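You operate a simulated robot arm through the tools that you are given. There is no shell and no other tool.

The job below is to be done with a simulated robot arm. You get a single attempt, and the scene is never put back.

TASK
Measure the green-banded pipe on the length bed, then bin and count it.
Fine: Red stop up against the pipe. 197 mm or more: green bin, green button once; shorter: red bin, red button. Slide the stop back to 260.

It is judged by the outcome, as a careful person would: the job done as asked, and still so three seconds after it is handed in. It fails if anything else is knocked over, pushed out of place, dropped, spilled or broken.

THE ROBOT
A 7-joint arm with a two-finger parallel gripper, fixed in place. Base frame: the origin is at the foot of the arm, x ahead of it, y to its left, z up. Lengths are in mm, angles in degrees, forces in N, time in s.
Its first joint turns from -166.0 to 166.0 degrees. Payload 4.4 kg.
The TCP is the grasp point between the finger pads, 23 mm short of the fingertips. In the tool frame z runs along the fingers and y along their closing line. The gripper opens to 94 mm. The fingers are 38 mm wide and 10 mm thick; the gripper's body (54 by 96 mm) begins 39 mm behind the TCP.
Orientation is told as [roll, pitch, yaw] about the base's x, y, z axes, in that order, counted from this pose: with the fingers straight down and closing along the base's y, the tool's x points along the base's -x, its y along +y and its z along -z.

THE INTERFACE
- The arm moves only by the tool move_arm. Its argument "deltas" is a list that holds one entry, the list of rows, each a list of 6 numbers: the shift along the base's x, y, z in units of 40 mm (1.0 is 40 mm), then the turn, a rotation vector about the base's x, y, z in units of 4 degrees (1.0 is 4 degrees). In form: [[[x, y, z, rx, ry, rz], ...]]. A call has 1 to 20 rows; each row shifts and turns the commanded pose from where the row before left it. "gripper" is the gripper command, from -1 (fully open) to 1 (shut), values between in proportion, set as the call begins (left out, the last holds). A call with a number of a shift or a turn outside -1 to 1 is refused whole. A row lasts 0.2 s, in which the tool goes at most 50 mm and 8.6 degrees; a call with a longer step from one row to the next is refused whole, and so is a gripper value outside its range. Where a pose cannot be reached the arm comes as near as it can. A force on the tool above 90 N (or 10 N above the force at the start of the call, whichever is more), or a blocked arm, ends the call early, and 0.2 s more pass. The fingers move at their own pace (about 72 mm/s each) and stop on an object; they squeeze with about 22 N. The grip force told is the motor's: it shows also when the fingers shut on nothing. Time passes only in rows, and 0.2 s behind the last, so rows that do not move let the fingers close. The reply holds the time, the measured pose of the TCP, the force on the tool along the base axes, the opening and the grip force, in the units named above and with some noise, with the torque about the TCP (base axes, N m) and any sound that the robot's microphone picked up, and new pictures: "show" is both (left out), scene, wrist or none.
- Cameras (640 x 400 px; columns grow to the right, rows downward): "scene" is fixed at [398.7, 498.5, 1560.3]; the picture's right is [0.26, -0.97, 0.00], its down [-0.83, -0.23, -0.51] and it looks along [0.49, 0.13, -0.86] (base axes); focal length 214 px, centre (320, 200). "wrist" rides on the gripper at [86, 16, -75] in the tool frame; the picture's right is [-0.18, 0.98, 0.00], its down [-0.58, -0.11, -0.81] and it looks along [-0.79, -0.15, 0.59] (tool axes); focal length 243 px, centre (320, 200). There is no depth. A picture from a camera that has moved, and an enlarged one, comes with that camera's place and axes in the base frame and with its lens.
- close_up(camera, box): a new picture of the part [left, top, right, bottom] of that camera's present view, enlarged. It takes no simulated time.
- hand_in(): hands the job in; it is judged then, once.

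Places have to be worked out from the pictures, the camera data and where the tool is seen. Open the gripper and draw the arm clear of the work before you hand the job in, unless the task says otherwise.

The tools are called after "Call:" as name(argument=value, ...) on one line, values as JSON. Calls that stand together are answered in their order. move_arm: Moves the arm, as the interface text tells. Its arguments: {"type":"object","properties":{"deltas":{"type":"array"},"gripper":{"type":"number"},"show":{"type":"string","enum":["both","scene","wrist","none"]}},"required":["deltas"]} The other tools are called the same way: close_up (camera, box) takes an enlarged picture of a part of a camera's view; hand_in () hands the job in.

At the start:

```text
time: 0.0
position: [302.3, 576.5, 1102.0]
tool_rot: [0.0, -0.1, 0.0]
force: [0.1, -0.5, 1.0]
moment: [0.0, -0.01, 0.01]
finger_gap: 93.9
finger_force: 0.0
```

scene: 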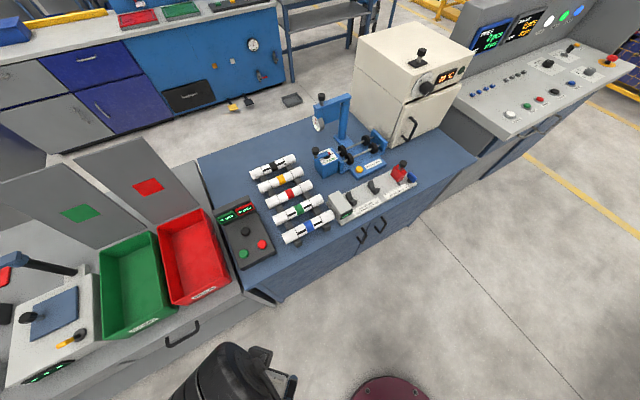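
wrist: 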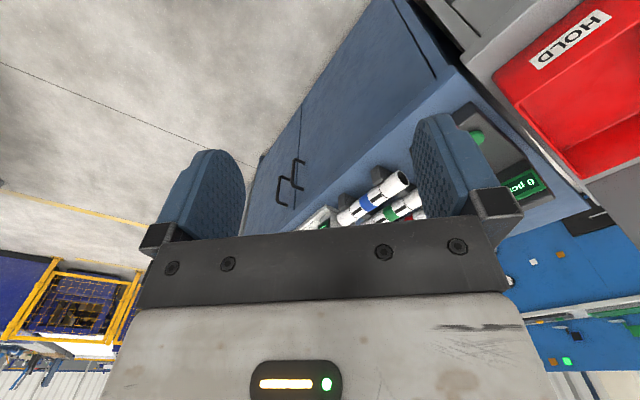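

The scene shows a row of banded pipes, a length bed with a red stop, two bins and a counter box. I'll zoom into the work areas before moving.

Call:
close_up(camera="scene", box=[230, 140, 350, 260])

Call:
close_up(camera="scene", box=[320, 150, 430, 230])

Call:
close_up(camera="scene", box=[90, 190, 290, 340])

Call:
close_up(camera="scene", box=[300, 80, 400, 180])

```text
3.33 times, centred on (290, 200) of scene
camera zoom: at [398.7, 498.5, 1560.3], right [0.26, -0.97, 0.0], down [-0.83, -0.23, -0.51], along [0.49, 0.13, -0.86], focal length 715 px, centre (420, 200)
```

zoom: 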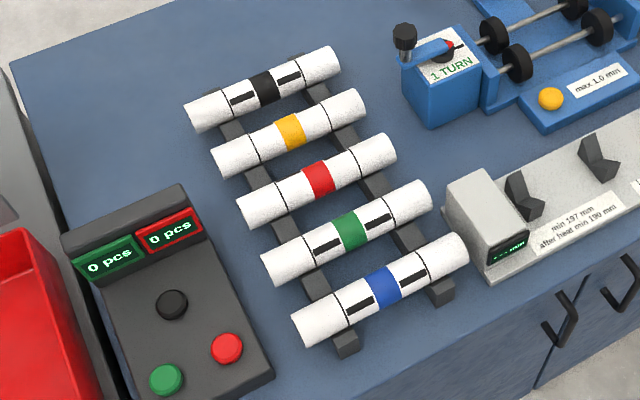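

```text
5.00 times, centred on (375, 190) of scene
camera zoom: at [398.7, 498.5, 1560.3], right [0.26, -0.97, 0.0], down [-0.83, -0.23, -0.51], along [0.49, 0.13, -0.86], focal length 1072 px, centre (45, 250)
```

zoom: 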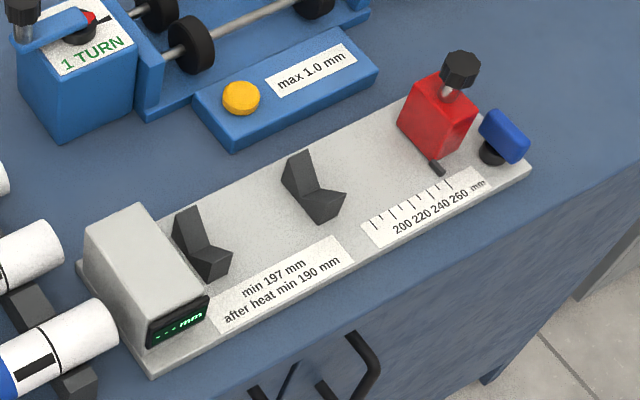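

```text
2.67 times, centred on (190, 265) of scene
camera zoom: at [398.7, 498.5, 1560.3], right [0.26, -0.97, 0.0], down [-0.83, -0.23, -0.51], along [0.49, 0.13, -0.86], focal length 572 px, centre (667, 27)
```

zoom: 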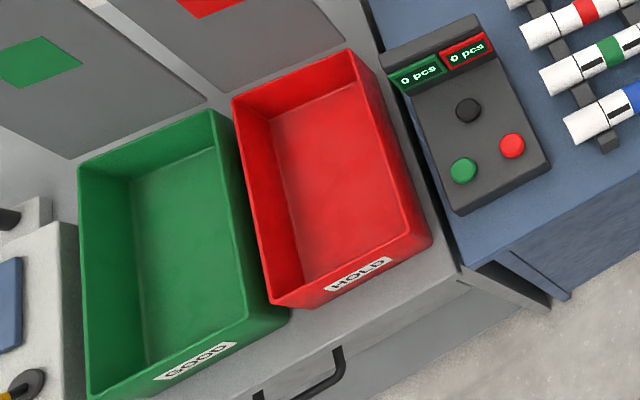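

```text
4.00 times, centred on (350, 130) of scene
camera zoom: at [398.7, 498.5, 1560.3], right [0.26, -0.97, 0.0], down [-0.83, -0.23, -0.51], along [0.49, 0.13, -0.86], focal length 858 px, centre (200, 480)
```

zoom: 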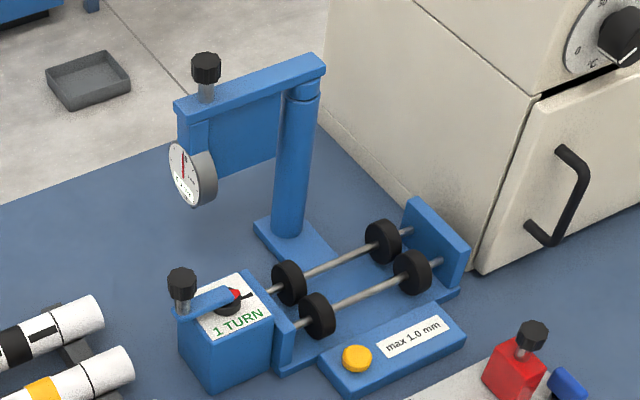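

The bench runs diagonally, at roughly -48° in the base frame. The green-banded pipe is near (740, 670), with z around 845. I'll turn the tool to line up with the bench and move to a viewing position up high.

Call:
move_arm(deltas=[[[0.5375, 0.257, 0.1, 0, 0, -1], [0.5375, 0.257, 0.1, 0, 0, -1], [0.5375, 0.257, 0.1, 0, 0, -1], [0.5375, 0.257, 0.1, 0, 0, -1], [0.5375, 0.257, 0.1, 0, 0, -1], [0.5375, 0.257, 0.1, 0, 0, -1], [0.5375, 0.257, 0.1, 0, 0, -1], [0.5375, 0.257, 0.1, 0, 0, -1], [0.5375, 0.257, 0.1, 0, 0, -1], [0.5375, 0.257, 0.1, 0, 0, -1], [0.5375, 0.257, 0.1, 0, 0, -1], [0.5375, 0.257, 0.1, 0, 0, -1]]], gripper=-1, show="both")

```text
time: 2.6
position: [561.0, 701.6, 1150.6]
tool_rot: [0.1, 0.0, -47.9]
force: [-0.2, 1.2, 0.0]
moment: [0.01, -0.01, 0.02]
finger_gap: 93.9
finger_force: 0.0
camera wrist: at [514.7, 775.5, 1225.5], right [0.85, 0.52, 0.0], down [0.31, -0.51, 0.81], along [0.42, -0.69, -0.59], focal length 243 px, centre (320, 200)
```

scene: 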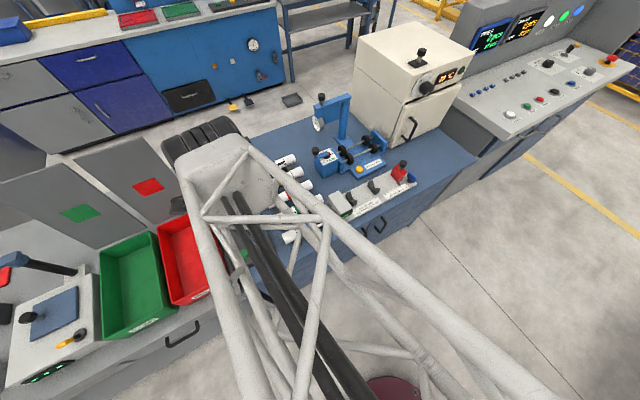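
wrist: 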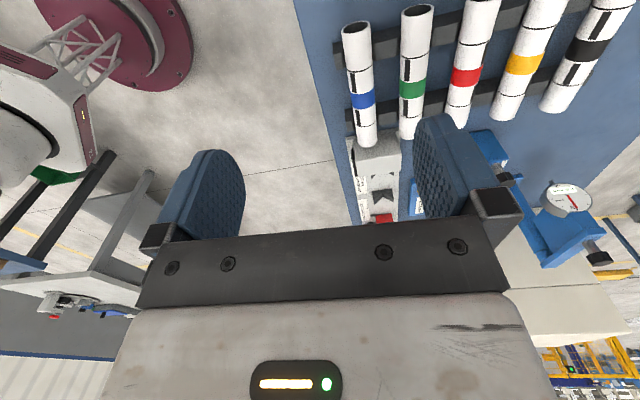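

The wrist view shows all the pipes clearly, and the green band triangulates to about (749, 674, 847). That is close to the reach limit, so I'll zoom in on the rack and the length bed.

Call:
close_up(camera="wrist", box=[320, 0, 560, 150])

Call:
close_up(camera="wrist", box=[330, 120, 430, 230])

Call:
close_up(camera="scene", box=[370, 150, 430, 195])

```text
2.67 times, centred on (440, 75) of wrist
camera zoom: at [514.7, 775.5, 1225.5], right [0.85, 0.52, 0.0], down [0.31, -0.51, 0.81], along [0.42, -0.69, -0.59], focal length 647 px, centre (0, 533)
```

zoom: 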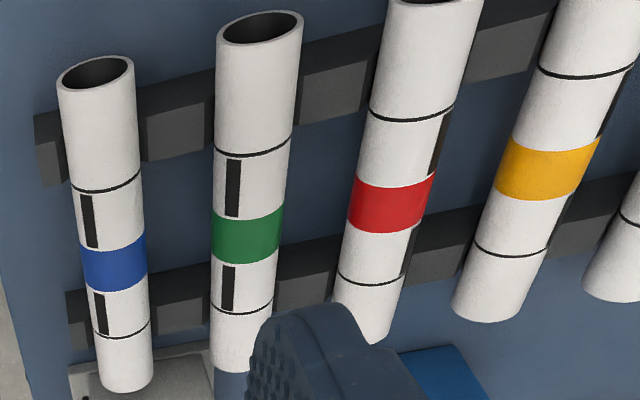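

```text
3.64 times, centred on (380, 175) of wrist
camera zoom: at [514.7, 775.5, 1225.5], right [0.85, 0.52, 0.0], down [0.31, -0.51, 0.81], along [0.42, -0.69, -0.59], focal length 882 px, centre (102, 291)
```

zoom: 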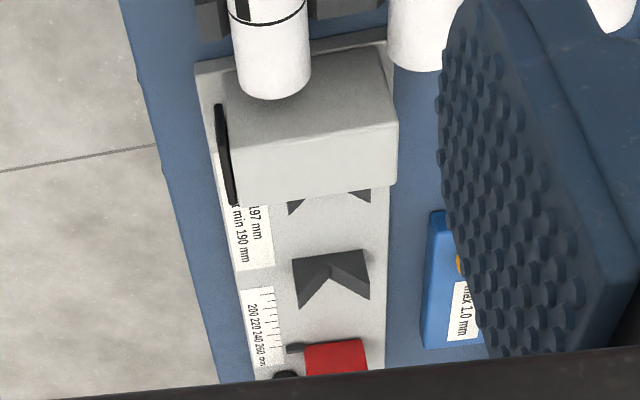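

```text
8.89 times, centred on (400, 172) of scene
camera zoom: at [398.7, 498.5, 1560.3], right [0.26, -0.97, 0.0], down [-0.83, -0.23, -0.51], along [0.49, 0.13, -0.86], focal length 1906 px, centre (-391, 444)
```

zoom: 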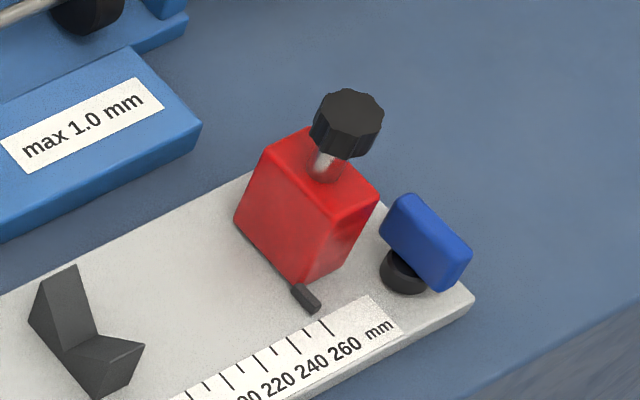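

The bench axis works out at about -45°. I'll move above the green pipe at z≈1000 with yaw -45° to test the reach and get a closer view.

Call:
move_arm(deltas=[[[0.8, -0.14, -0.625, 0, 0, 0.121], [0.8, -0.14, -0.625, 0, 0, 0.121], [0.8, -0.14, -0.625, 0, 0, 0.121], [0.8, -0.14, -0.625, 0, 0, 0.121], [0.8, -0.14, -0.625, 0, 0, 0.121], [0.8, -0.14, -0.625, 0, 0, 0.121]]], show="both")

```text
time: 4.0
position: [751.3, 666.9, 1003.6]
tool_rot: [0.2, -0.1, -45.1]
force: [0.0, -0.5, 0.9]
moment: [-0.02, 0.02, 0.03]
finger_gap: 94.1
finger_force: 0.0
camera wrist: at [701.5, 738.5, 1079.7], right [0.83, 0.56, 0.0], down [0.33, -0.49, 0.81], along [0.46, -0.67, -0.59], focal length 243 px, centre (320, 200)
```

scene: 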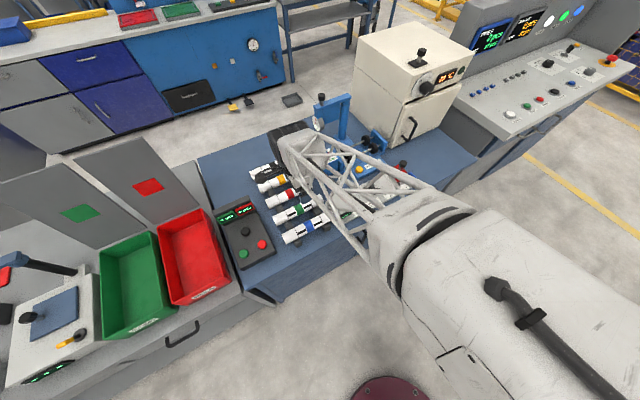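
wrist: 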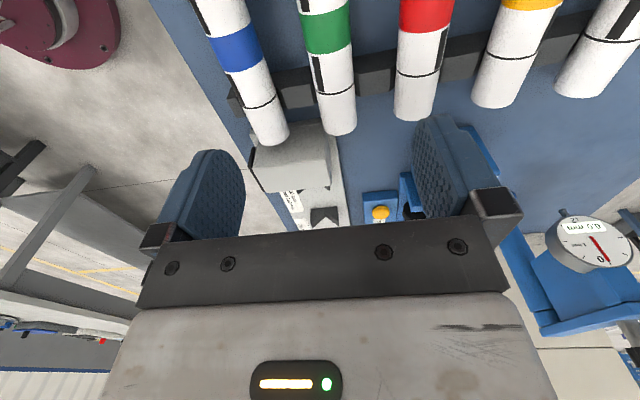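

The arm reached radius 1004 mm with the tool vertical. Combining both wrist views puts the green pipe's axis at a≈56, b≈1009 along the bench and z≈847. I'll narrow the fingers to about 70 mm and come down to z≈900, still above the pipes, to check.

Call:
move_arm(deltas=[[[0.01, 0.095, -0.625, 0, 0, 0], [0.01, 0.095, -0.625, 0, 0, 0], [0, 0, -0.625, 0, 0, 0], [0, 0, -0.625, 0, 0, 0]]], gripper=-0.49, show="both")

```text
time: 5.0
position: [753.0, 675.3, 903.2]
tool_rot: [0.2, 0.0, -45.1]
force: [-0.4, -0.5, -0.2]
moment: [0.01, -0.01, 0.0]
finger_gap: 70.1
finger_force: 0.0
camera wrist: at [704.4, 747.5, 978.5], right [0.83, 0.56, 0.0], down [0.33, -0.49, 0.81], along [0.46, -0.67, -0.59], focal length 243 px, centre (320, 200)
```

scene: 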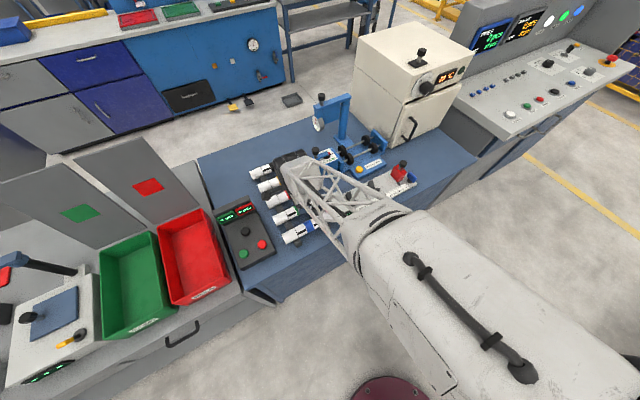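
wrist: 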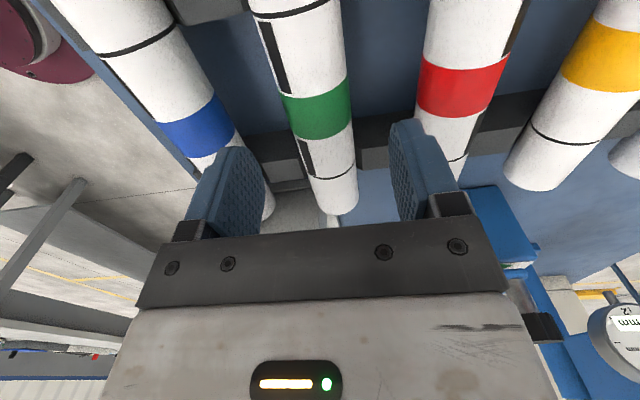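

Both wrist views agree that the pipe axis is at b≈1009.6, and the TCP sits directly above it. I'll descend to around z≈848 slowly, watching the force.

Call:
move_arm(deltas=[[[0, 0, -0.35, 0, 0, 0], [0, 0, -0.35, 0, 0, 0], [0, 0, -0.35, 0, 0, 0], [0, 0, -0.35, 0, 0, 0]]], show="both")

```text
time: 6.0
position: [752.9, 674.6, 845.0]
tool_rot: [0.0, -0.1, -44.9]
force: [0.2, -0.9, -0.2]
moment: [0.01, -0.02, 0.03]
finger_gap: 70.1
finger_force: 0.1
camera wrist: at [703.1, 746.6, 920.0], right [0.83, 0.56, 0.0], down [0.33, -0.49, 0.81], along [0.46, -0.67, -0.59], focal length 243 px, centre (320, 200)
```

scene: 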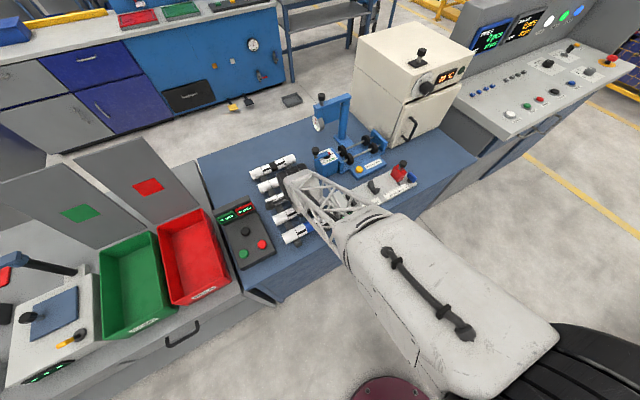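
wrist: 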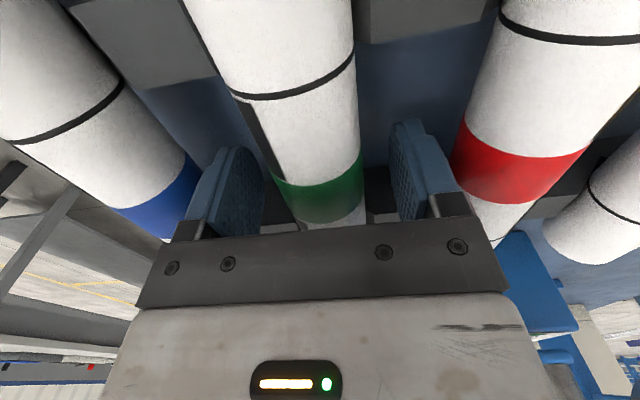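

The pipe is centred between the fingers with the green band at the TCP, so I'll close the gripper on it.

Call:
move_arm(deltas=[[[0, 0, 0, 0, 0, 0], [0, 0, 0, 0, 0, 0], [0, 0, 0, 0, 0, 0], [0, 0, 0, 0, 0, 0]]], gripper=1, show="wrist")

```text
time: 7.0
position: [753.6, 674.3, 844.6]
tool_rot: [0.1, 0.0, -45.1]
force: [4.5, 4.2, 3.3]
moment: [-0.13, -0.2, 0.39]
finger_gap: 39.2
finger_force: 21.9
camera wrist: at [703.2, 746.7, 920.4], right [0.83, 0.56, 0.0], down [0.33, -0.49, 0.81], along [0.46, -0.67, -0.59], focal length 243 px, centre (320, 200)
```

wrist: 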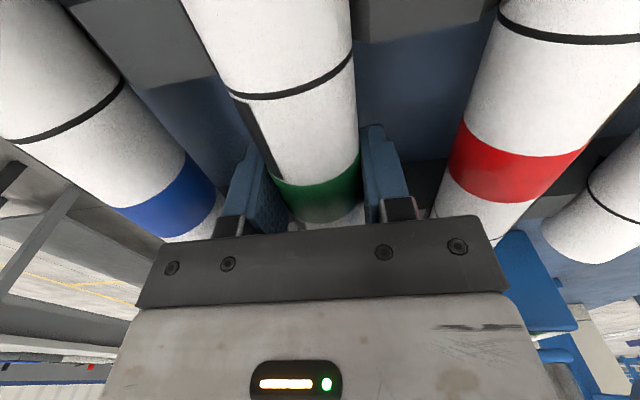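

The fingers are holding the pipe at a 39 mm gap with 22 N. I'll lift it straight up, clear of the rack.

Call:
move_arm(deltas=[[[0, 0, 0.3, 0, 0, 0], [0, 0, 0.5, 0, 0, 0], [0, 0, 0.7, 0, 0, 0], [0, 0, 0.8, 0, 0, 0], [0, 0, 0.8, 0, 0, 0], [0, 0, 0.8, 0, 0, 0]]], show="both")

```text
time: 8.4
position: [750.1, 674.0, 1000.6]
tool_rot: [0.0, 0.0, -45.1]
force: [0.3, -0.7, -1.4]
moment: [0.04, 0.04, 0.02]
finger_gap: 39.2
finger_force: 21.8
camera wrist: at [699.9, 745.5, 1076.0], right [0.83, 0.56, 0.0], down [0.33, -0.49, 0.81], along [0.45, -0.67, -0.59], focal length 243 px, centre (320, 200)
```

scene: 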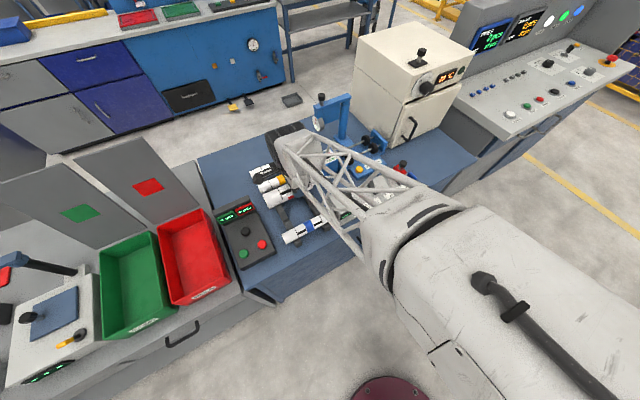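
wrist: 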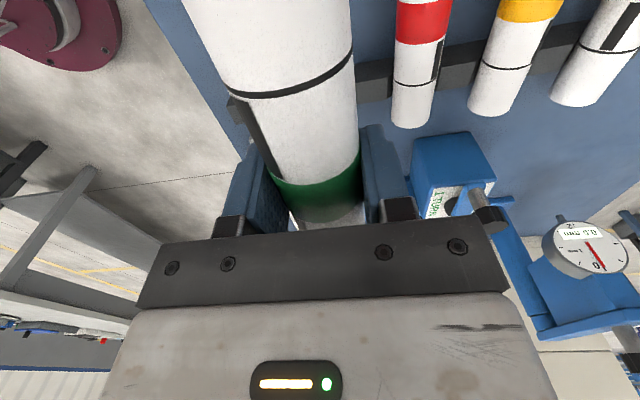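

The pipe is lifted cleanly. I estimate the headstock face at a≈217 and the bed axis at b≈951, so I'll carry the pipe high over the bed (a≈330) and look.

Call:
move_arm(deltas=[[[0.477, -0.734, -0.031, 0, 0, 0], [0.477, -0.734, -0.031, 0, 0, 0], [0.477, -0.734, -0.031, 0, 0, 0], [0.477, -0.734, -0.031, 0, 0, 0], [0.477, -0.734, -0.031, 0, 0, 0], [0.477, -0.734, -0.031, 0, 0, 0], [0.477, -0.734, -0.031, 0, 0, 0], [0.477, -0.734, -0.031, 0, 0, 0]]], show="both")

```text
time: 10.2
position: [904.5, 441.1, 991.6]
tool_rot: [0.0, 0.0, -45.1]
force: [0.6, 0.3, -1.2]
moment: [0.02, -0.01, 0.0]
finger_gap: 39.4
finger_force: 21.7
camera wrist: at [853.8, 513.2, 1066.2], right [0.83, 0.56, 0.0], down [0.33, -0.49, 0.81], along [0.46, -0.67, -0.59], focal length 243 px, centre (320, 200)
```

scene: 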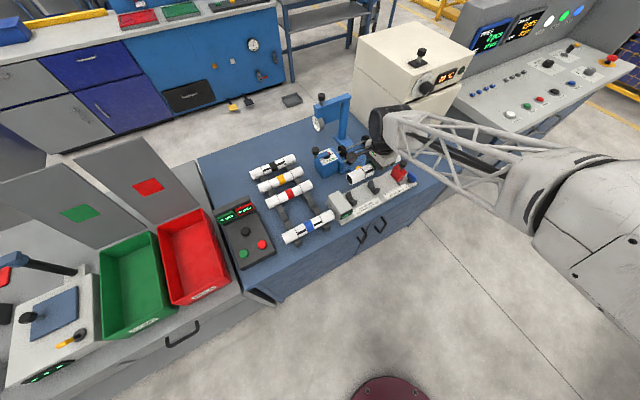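
wrist: 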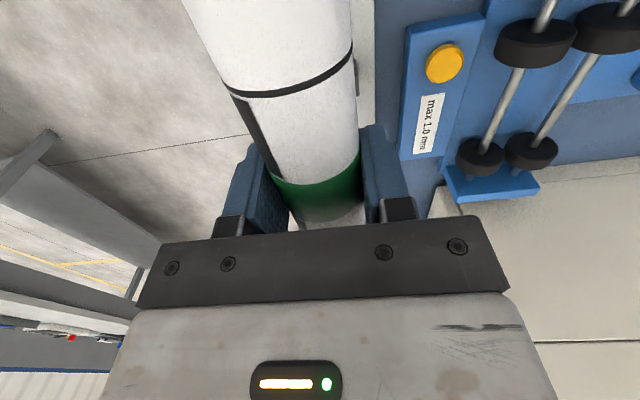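

The scene camera now has a clear view of the bed with the pipe held over it, so I'll zoom in.

Call:
close_up(camera="scene", box=[325, 130, 425, 225])

Call:
close_up(camera="wrist", box=[160, 0, 480, 200])

```text
4.21 times, centred on (375, 178) of scene
camera zoom: at [398.7, 498.5, 1560.3], right [0.26, -0.97, 0.0], down [-0.83, -0.23, -0.51], along [0.49, 0.13, -0.86], focal length 903 px, centre (88, 295)
```

zoom: 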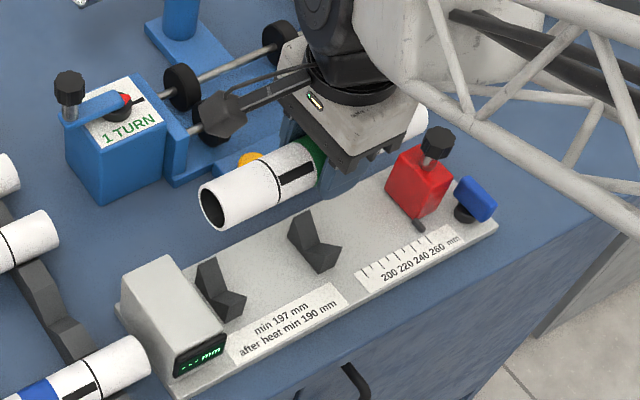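

```text
2.00 times, centred on (320, 100) of wrist
camera zoom: at [853.8, 513.2, 1066.2], right [0.83, 0.56, 0.0], down [0.33, -0.49, 0.81], along [0.46, -0.67, -0.59], focal length 485 px, centre (320, 400)
```

zoom: 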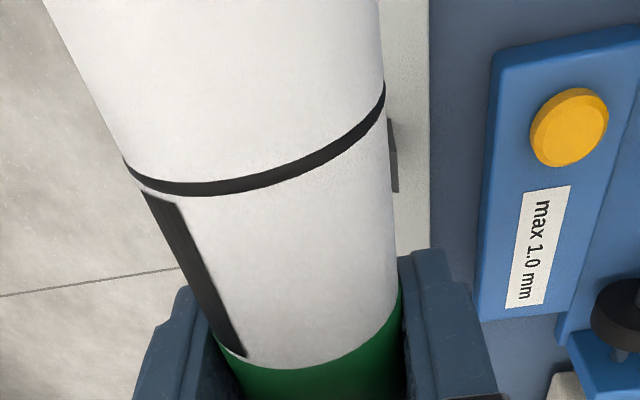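

Comparing the pipe's end with the headstock, I want the pipe about 12 mm further along +a so its left end clears the headstock. I'll shift it that way and lower to z≈900, still above the V-blocks.

Call:
move_arm(deltas=[[[0.053, -0.053, -0.5, 0, 0, 0], [0.053, -0.053, -0.5, 0, 0, 0], [0.053, -0.053, -0.5, 0, 0, 0], [0.053, -0.053, -0.5, 0, 0, 0], [0, 0, -0.2, 0, 0, 0]]], show="both")

Call:
close_up(camera="scene", box=[330, 160, 410, 215])

Call:
close_up(camera="wrist", box=[160, 0, 480, 200])

```text
time: 11.4
position: [914.2, 429.8, 903.8]
tool_rot: [0.1, -0.1, -45.1]
force: [0.7, 0.6, -1.4]
moment: [-0.02, -0.01, -0.02]
finger_gap: 39.1
finger_force: 22.3
camera wrist: at [864.2, 501.8, 978.6], right [0.83, 0.56, 0.0], down [0.33, -0.49, 0.81], along [0.46, -0.67, -0.59], focal length 243 px, centre (320, 200)
```

scene: 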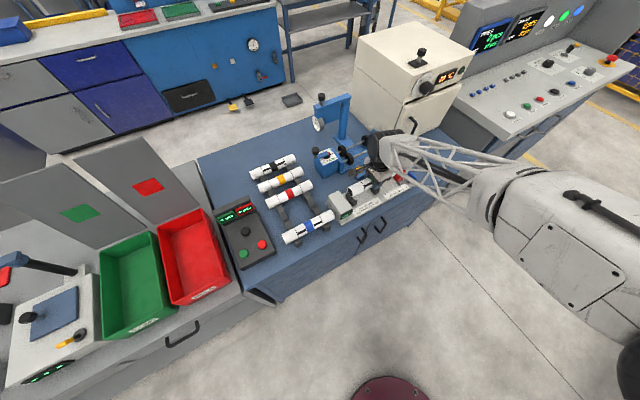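
wrist: 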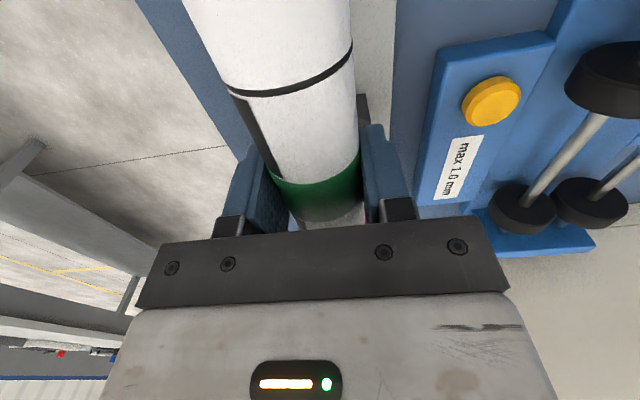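

```text
7.27 times, centred on (370, 188) of scene
camera zoom: at [398.7, 498.5, 1560.3], right [0.26, -0.97, 0.0], down [-0.83, -0.23, -0.51], along [0.49, 0.13, -0.86], focal length 1560 px, centre (-44, 291)
```

zoom: 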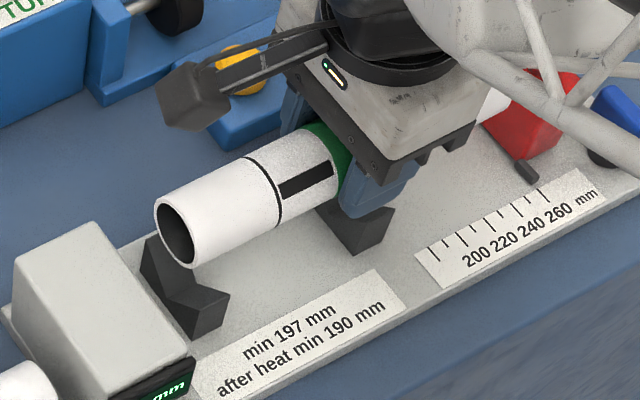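

```text
2.00 times, centred on (320, 100) of wrist
camera zoom: at [864.2, 501.8, 978.6], right [0.83, 0.56, 0.0], down [0.33, -0.49, 0.81], along [0.46, -0.67, -0.59], focal length 485 px, centre (320, 400)
```

zoom: 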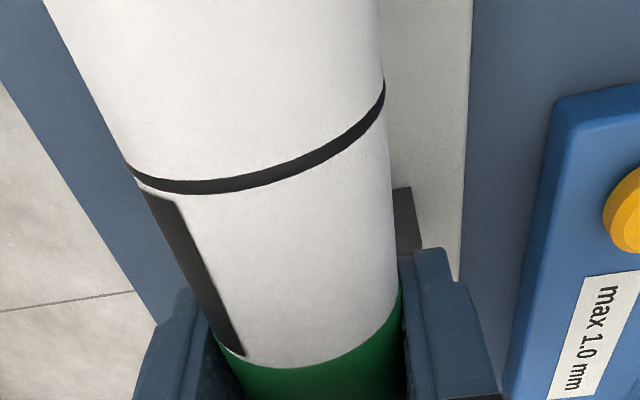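

The pipe's left end sits about 18 mm clear of the headstock, and the V centre looks like b≈954. I'll nudge +3 mm in b and lower to about z≈875.

Call:
move_arm(deltas=[[[0.053, 0.053, -0.3, 0, 0, 0], [0, 0, -0.3, 0, 0, 0], [0, 0, -0.1, 0, 0, 0]]], show="scene")

Call:
close_up(camera="scene", box=[330, 165, 410, 215])

```text
time: 12.2
position: [915.5, 432.5, 875.3]
tool_rot: [0.0, -0.1, -45.1]
force: [0.6, 0.0, -2.0]
moment: [-0.04, -0.01, -0.04]
finger_gap: 39.3
finger_force: 22.2
```

scene: 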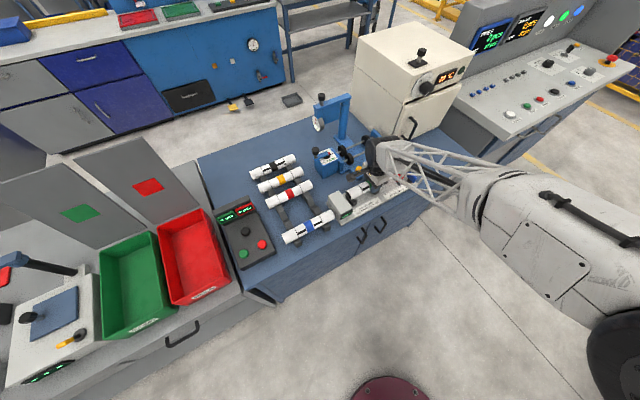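

```text
8.00 times, centred on (370, 190) of scene
camera zoom: at [398.7, 498.5, 1560.3], right [0.26, -0.97, 0.0], down [-0.83, -0.23, -0.51], along [0.49, 0.13, -0.86], focal length 1716 px, centre (-80, 280)
```

zoom: 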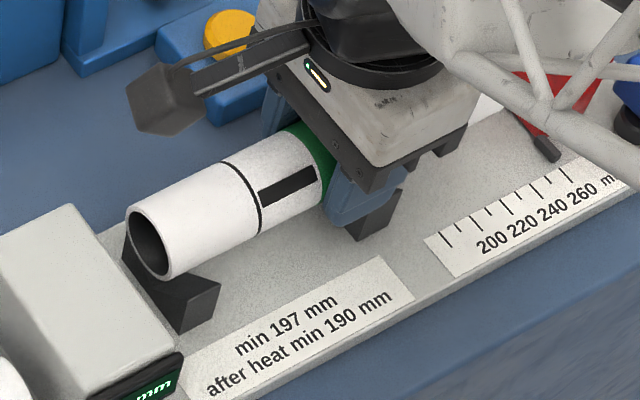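

The geometry puts the headstock face at a≈226. At this position the fingers might graze the second V-block at a≈357-364, so I'll shift 9 mm toward the headstock, leaving about 7 mm of gap. Then I'll lower in small steps.

Call:
move_arm(deltas=[[[-0.16, 0.16, 0, 0, 0, 0], [0, 0, -0.2, 0, 0, 0], [0, 0, 0, 0, 0, 0]]], show="both")

Call:
close_up(camera="scene", box=[330, 165, 410, 215])

Call:
close_up(camera="wrist", box=[160, 0, 480, 200])

```text
time: 13.0
position: [910.0, 439.3, 867.8]
tool_rot: [0.0, -0.1, -45.1]
force: [-0.6, 0.5, -0.7]
moment: [0.0, -0.01, -0.03]
finger_gap: 38.9
finger_force: 21.9
camera wrist: at [860.1, 511.4, 943.5], right [0.83, 0.56, 0.0], down [0.33, -0.49, 0.81], along [0.45, -0.67, -0.59], focal length 243 px, centre (320, 200)
```

scene: 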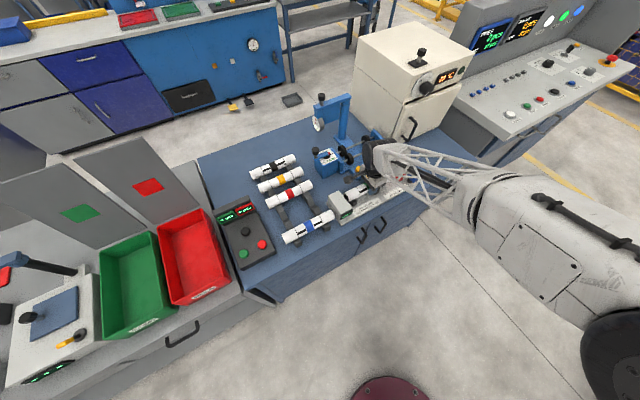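
wrist: 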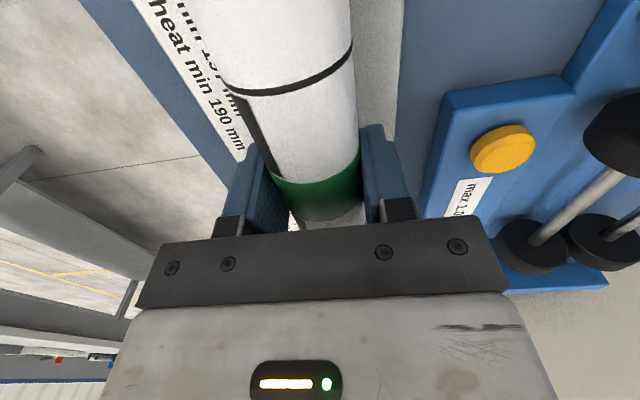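

```text
8.00 times, centred on (370, 190) of scene
camera zoom: at [398.7, 498.5, 1560.3], right [0.26, -0.97, 0.0], down [-0.83, -0.23, -0.51], along [0.49, 0.13, -0.86], focal length 1716 px, centre (-80, 280)
```

zoom: 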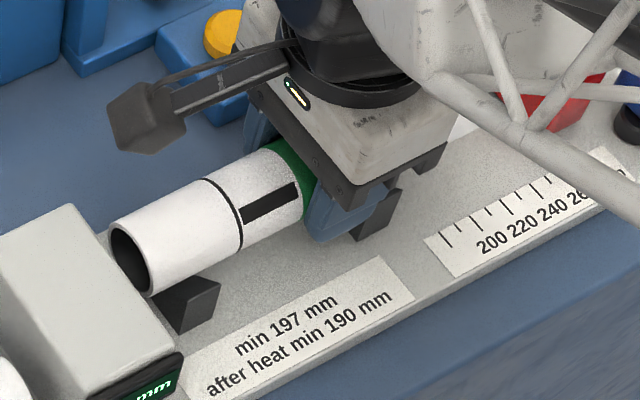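

```text
2.00 times, centred on (320, 100) of wrist
camera zoom: at [860.1, 511.4, 943.5], right [0.83, 0.56, 0.0], down [0.33, -0.49, 0.81], along [0.45, -0.67, -0.59], focal length 485 px, centre (320, 400)
```

zoom: 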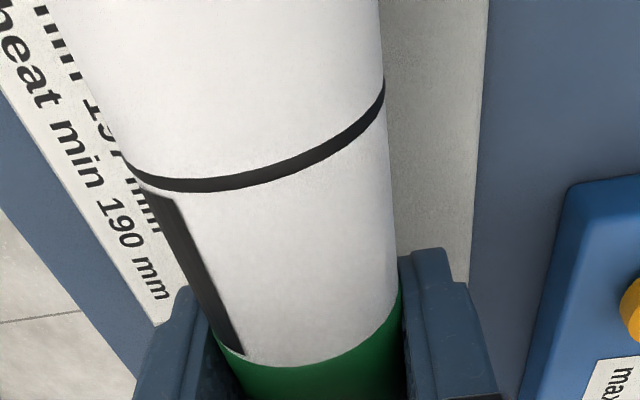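

The pipe's end has about 7 mm of clearance to the headstock, and the fingers are just left of the second V-block with no contact force. I'll lower in tiny steps and look for seating contact.

Call:
move_arm(deltas=[[[0, 0, -0.06, 0, 0, 0], [0, 0, 0, 0, 0, 0]]], show="none")

```text
time: 13.6
position: [910.3, 439.3, 865.4]
tool_rot: [0.0, -0.1, -45.2]
force: [0.2, -0.4, -1.5]
moment: [0.03, 0.0, 0.01]
finger_gap: 39.2
finger_force: 22.1
```

No contact at z=865.4, so I'll continue down in small steps.

Call:
move_arm(deltas=[[[0, 0, -0.06, 0, 0, 0], [0, 0, 0, 0, 0, 0]]], show="none")

```text
time: 14.2
position: [908.0, 439.2, 862.1]
tool_rot: [-0.1, -0.1, -45.1]
force: [0.3, 0.0, -1.2]
moment: [0.02, -0.04, 0.01]
finger_gap: 38.9
finger_force: 21.7
```

Still free at z≈862; I'll step down again.

Call:
move_arm(deltas=[[[0, 0, -0.06, 0, 0, 0], [0, 0, 0, 0, 0, 0]]], show="none")

```text
time: 14.8
position: [910.5, 439.3, 861.0]
tool_rot: [0.0, -0.2, -45.1]
force: [0.1, -1.4, -0.7]
moment: [0.0, 0.01, 0.02]
finger_gap: 39.0
finger_force: 22.2
```

No contact yet at z≈861, so I'll take another step and look at it.

Call:
move_arm(deltas=[[[0, 0, -0.08, 0, 0, 0], [0, 0, 0, 0, 0, 0]]], show="none")

Call:
close_up(camera="scene", box=[330, 165, 410, 215])

```text
time: 15.4
position: [909.7, 439.9, 858.3]
tool_rot: [-0.1, 0.0, -45.1]
force: [0.6, 0.7, -0.7]
moment: [-0.01, 0.03, -0.01]
finger_gap: 39.3
finger_force: 22.2
```

```text
8.00 times, centred on (370, 190) of scene
camera zoom: at [398.7, 498.5, 1560.3], right [0.26, -0.97, 0.0], down [-0.83, -0.23, -0.51], along [0.49, 0.13, -0.86], focal length 1716 px, centre (-80, 280)
```

zoom: 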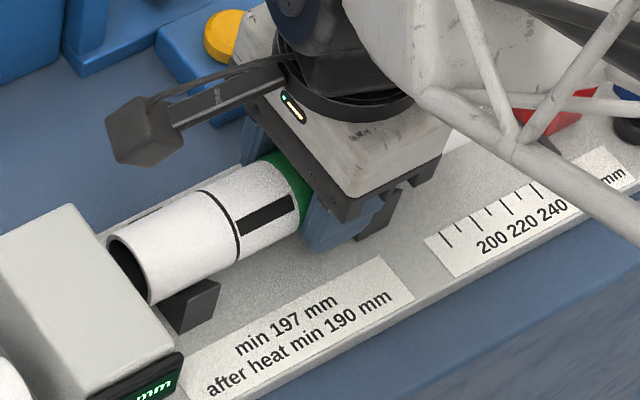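

Still free at z≈858, and the pipe is lined up over the V-blocks. I'll keep stepping down.

Call:
move_arm(deltas=[[[0, 0, -0.08, 0, 0, 0], [0, 0, 0, 0, 0, 0]]], show="none")

```text
time: 16.0
position: [910.1, 439.2, 854.6]
tool_rot: [0.2, -0.1, -45.0]
force: [1.6, 2.3, 0.2]
moment: [0.02, -0.01, 0.12]
finger_gap: 39.0
finger_force: 21.5
```

A light force of about 2.8 N in +b suggests the pipe is touching the near flank, so the V centre lies a bit further along +b. I'll shift +2 mm in b and lower slightly.

Call:
move_arm(deltas=[[[0.035, 0.035, 0, 0, 0, 0], [0, 0, -0.04, 0, 0, 0], [0, 0, 0, 0, 0, 0]]], show="none")

```text
time: 16.8
position: [911.0, 440.5, 854.3]
tool_rot: [0.0, -0.1, -45.1]
force: [-14.0, -8.6, 12.6]
moment: [0.06, 0.15, 0.59]
finger_gap: 39.3
finger_force: 22.0
```

Now the +b flank pushes back with about 16 N, so the centre was close to the previous position. I'll go back 1.5 mm in b.

Call:
move_arm(deltas=[[[-0.028, -0.028, 0, 0, 0, 0], [0, 0, 0, 0, 0, 0]]], show="none")

Call:
close_up(camera="scene", box=[330, 165, 410, 215])

```text
time: 17.4
position: [910.3, 439.9, 853.0]
tool_rot: [0.1, -0.1, -45.1]
force: [9.5, 7.2, 4.5]
moment: [-0.05, -0.27, 0.41]
finger_gap: 38.9
finger_force: 21.7
```

```text
8.00 times, centred on (370, 190) of scene
camera zoom: at [398.7, 498.5, 1560.3], right [0.26, -0.97, 0.0], down [-0.83, -0.23, -0.51], along [0.49, 0.13, -0.86], focal length 1716 px, centre (-80, 280)
```

zoom: 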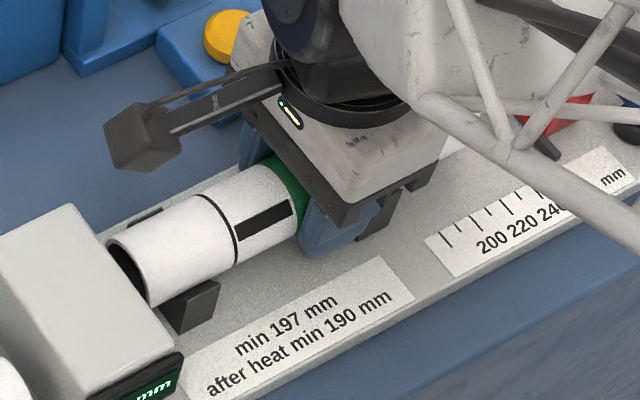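

The side force has reversed, so the V centre is about 0.6 mm further along +b. I'll trim that and then open gently to let the pipe settle.

Call:
move_arm(deltas=[[[0.011, 0.011, 0, 0, 0, 0], [0, 0, 0, 0, 0, 0]]], show="none")

Call:
move_arm(deltas=[[[0, 0, 0, 0, 0, 0], [0, 0, 0, 0, 0, 0], [0, 0, 0, 0, 0, 0]]], gripper=-0.28, show="both")

Call:
close_up(camera="scene", box=[330, 165, 410, 215])

```text
time: 18.0
position: [910.3, 438.5, 852.2]
tool_rot: [0.2, -0.2, -45.1]
force: [14.4, 12.1, 14.6]
moment: [-0.03, -0.22, 0.34]
finger_gap: 38.9
finger_force: 22.1
```

```text
time: 18.8
position: [910.1, 438.1, 850.9]
tool_rot: [0.0, 0.1, -45.1]
force: [-0.8, 0.2, -0.4]
moment: [0.0, 0.03, 0.02]
finger_gap: 60.2
finger_force: 0.2
camera wrist: at [859.9, 510.9, 926.6], right [0.83, 0.56, 0.0], down [0.33, -0.49, 0.81], along [0.45, -0.67, -0.59], focal length 243 px, centre (320, 200)
```

scene: 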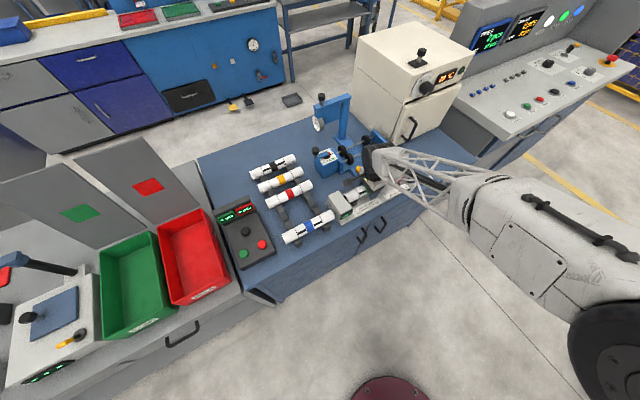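
wrist: 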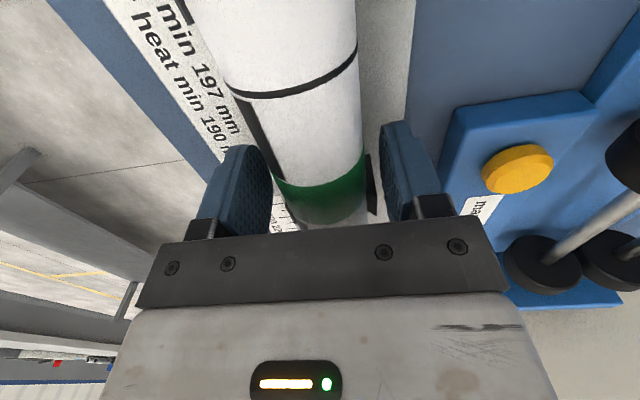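

```text
8.00 times, centred on (370, 190) of scene
camera zoom: at [398.7, 498.5, 1560.3], right [0.26, -0.97, 0.0], down [-0.83, -0.23, -0.51], along [0.49, 0.13, -0.86], focal length 1716 px, centre (-80, 280)
```

zoom: 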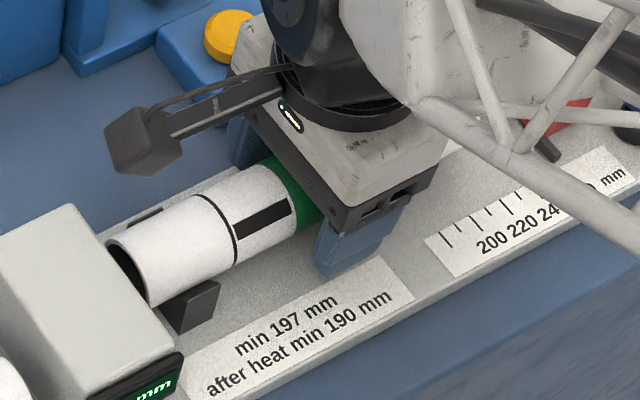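

The pipe is settled on the V-blocks and the force is near zero. I'll raise the gripper straight up to z≈1000 and look at the bed.

Call:
move_arm(deltas=[[[0, 0, 0.3, 0, 0, 0], [0, 0, 0.5, 0, 0, 0], [0, 0, 0.7, 0, 0, 0], [0, 0, 0.8, 0, 0, 0], [0, 0, 0.8, 0, 0, 0], [0, 0, 0.6, 0, 0, 0]]], show="both")

Call:
close_up(camera="scene", box=[330, 150, 430, 215])

Call:
close_up(camera="wrist", box=[160, 0, 480, 250])

```text
time: 20.2
position: [912.3, 439.6, 1000.4]
tool_rot: [-0.1, 0.0, -45.1]
force: [0.1, -0.3, -0.1]
moment: [0.04, 0.0, -0.01]
finger_gap: 60.0
finger_force: 0.1
camera wrist: at [861.2, 512.0, 1076.0], right [0.83, 0.56, 0.0], down [0.33, -0.49, 0.81], along [0.45, -0.67, -0.59], focal length 243 px, centre (320, 200)
```

scene: 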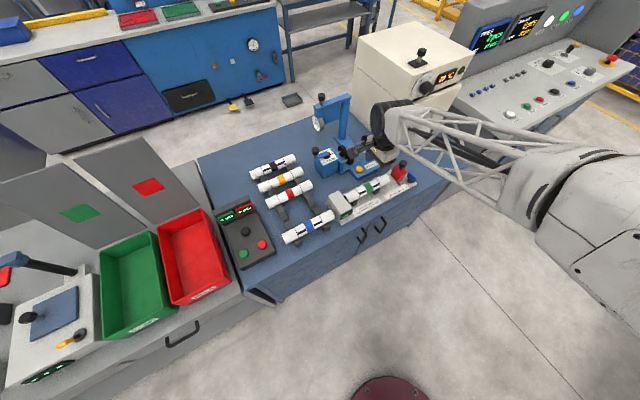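
wrist: 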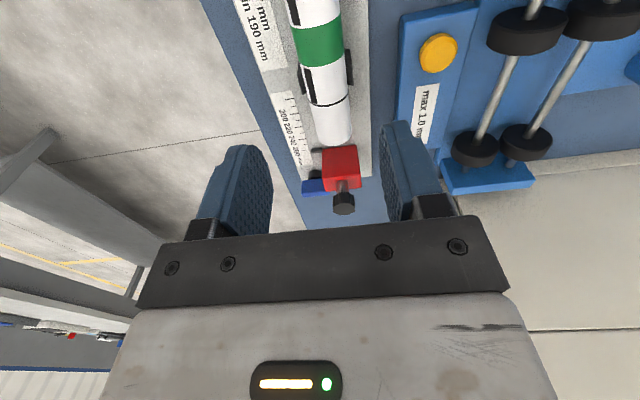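

```text
6.15 times, centred on (380, 182) of scene
camera zoom: at [398.7, 498.5, 1560.3], right [0.26, -0.97, 0.0], down [-0.83, -0.23, -0.51], along [0.49, 0.13, -0.86], focal length 1320 px, centre (-49, 308)
```

zoom: 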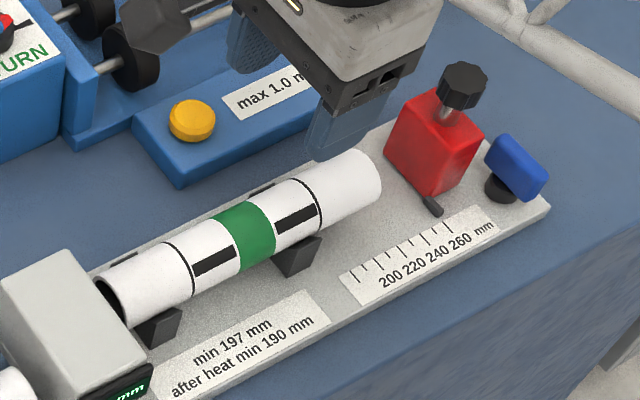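

```text
1.60 times, centred on (320, 125) of wrist
camera zoom: at [861.2, 512.0, 1076.0], right [0.83, 0.56, 0.0], down [0.33, -0.49, 0.81], along [0.45, -0.67, -0.59], focal length 388 px, centre (320, 320)
```

zoom: 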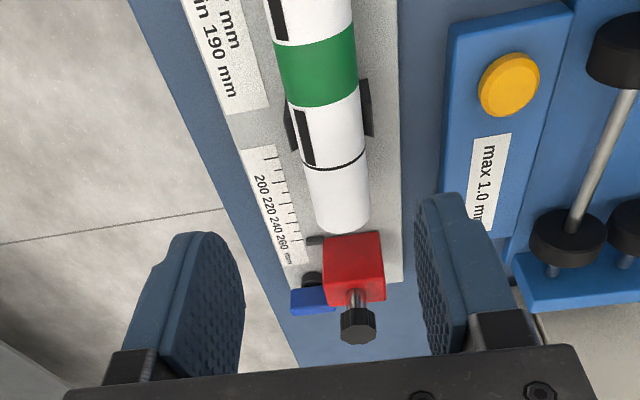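

The pipe sits well on the bed, and the stop's knob triangulates to about a=501, b=954, z=898. I'll turn the gripper toward yaw +45° so the fingers close along the slide direction while moving high above the stop.

Call:
move_arm(deltas=[[[0.1, -0.1, 0.04, 0, 0, 1], [0.1, -0.1, 0.04, 0, 0, 1], [0.1, -0.1, 0.04, 0, 0, 1], [0.1, -0.1, 0.04, 0, 0, 1], [0.1, -0.1, 0.04, 0, 0, 1], [0.1, -0.1, 0.04, 0, 0, 1], [0.1, -0.1, 0.04, 0, 0, 1], [0.1, -0.1, 0.04, 0, 0, 1], [0.1, -0.1, 0.04, 0, 0, 1], [0.1, -0.1, 0.04, 0, 0, 1], [0.1, -0.1, 0.04, 0, 0, 1], [0.1, -0.1, 0.04, 0, 0, 1], [0.1, -0.1, 0.04, 0, 0, 1], [0.1, -0.1, 0.04, 0, 0, 1], [0.1, -0.1, 0.04, 0, 0, 1], [0.1, -0.1, 0.04, 0, 0, 1], [0.1, -0.1, 0.04, 0, 0, 1], [0.1, -0.1, 0.04, 0, 0, 1], [0.1, -0.1, 0.04, 0, 0, 1], [0.1, -0.1, 0.04, 0, 0, 1]]], show="both")

```text
time: 24.4
position: [991.2, 358.9, 1031.5]
tool_rot: [0.0, -0.1, 34.9]
force: [0.1, -0.7, 1.1]
moment: [0.04, 0.02, -0.02]
finger_gap: 60.1
finger_force: 0.1
camera wrist: at [910.5, 322.0, 1107.3], right [-0.41, 0.91, 0.0], down [0.54, 0.24, 0.81], along [0.73, 0.33, -0.59], focal length 243 px, centre (320, 200)
```

scene: 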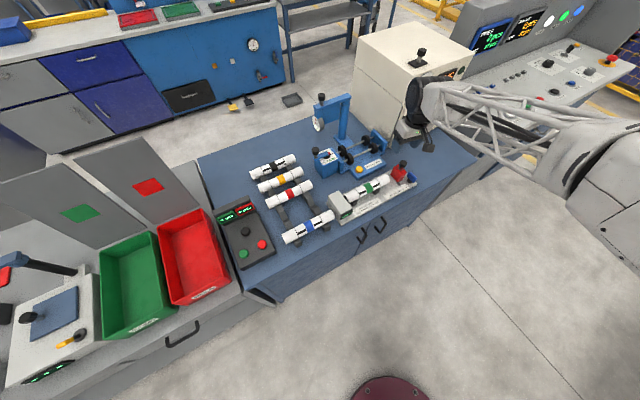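
wrist: 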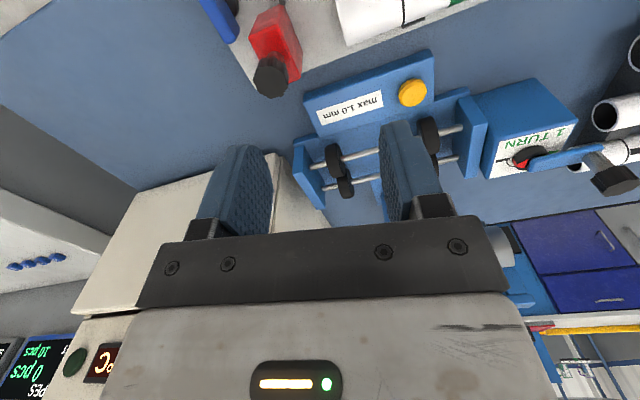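

The stop is visible in the wrist view, and the refined knob estimate is (1023, 326, 902). I'll finish the turn to yaw 45° and come down to z≈960 over it.

Call:
move_arm(deltas=[[[0.2, -0.206, -0.36, 0, 0, 0.63], [0.2, -0.206, -0.36, 0, 0, 0.63], [0.2, -0.206, -0.36, 0, 0, 0.63], [0.2, -0.206, -0.36, 0, 0, 0.63], [0, 0, -0.36, 0, 0, 0]]], show="both")

Call:
close_up(camera="wrist", box=[200, 0, 440, 250])

Call:
close_up(camera="scene", box=[350, 130, 450, 200])

```text
time: 25.6
position: [1021.1, 328.6, 960.5]
tool_rot: [0.0, -0.1, 45.0]
force: [-0.4, 1.1, -0.1]
moment: [0.0, -0.01, -0.03]
finger_gap: 60.0
finger_force: 0.0
camera wrist: at [948.2, 277.5, 1035.1], right [-0.56, 0.83, 0.0], down [0.49, 0.33, 0.81], along [0.67, 0.46, -0.59], focal length 243 px, centre (320, 200)
```

scene: 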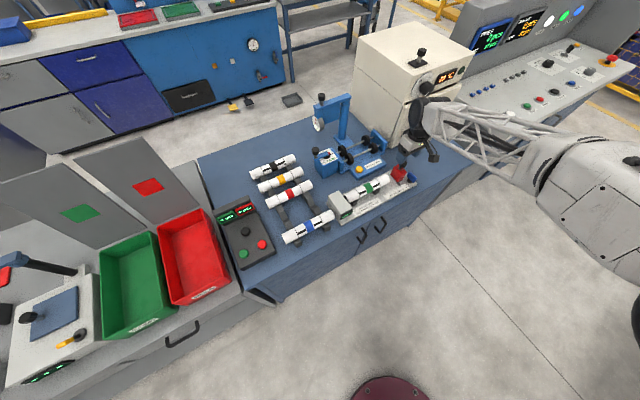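
wrist: 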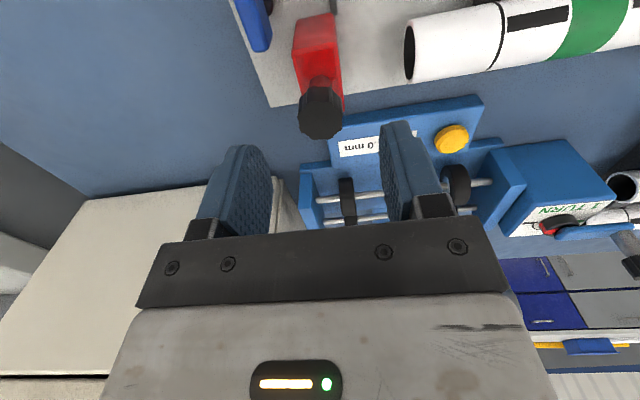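

```text
1.60 times, centred on (320, 125) of wrist
camera zoom: at [948.2, 277.5, 1035.1], right [-0.56, 0.83, 0.0], down [0.49, 0.33, 0.81], along [0.67, 0.46, -0.59], focal length 388 px, centre (320, 320)
```

zoom: 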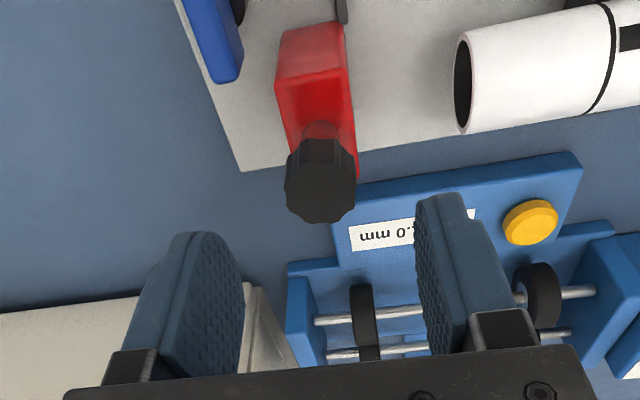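

```text
5.71 times, centred on (400, 165) of scene
camera zoom: at [398.7, 498.5, 1560.3], right [0.26, -0.97, 0.0], down [-0.83, -0.23, -0.51], along [0.49, 0.13, -0.86], focal length 1226 px, centre (-137, 400)
```

zoom: 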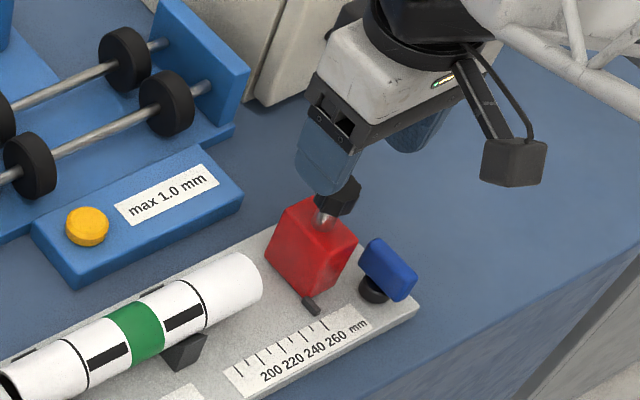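

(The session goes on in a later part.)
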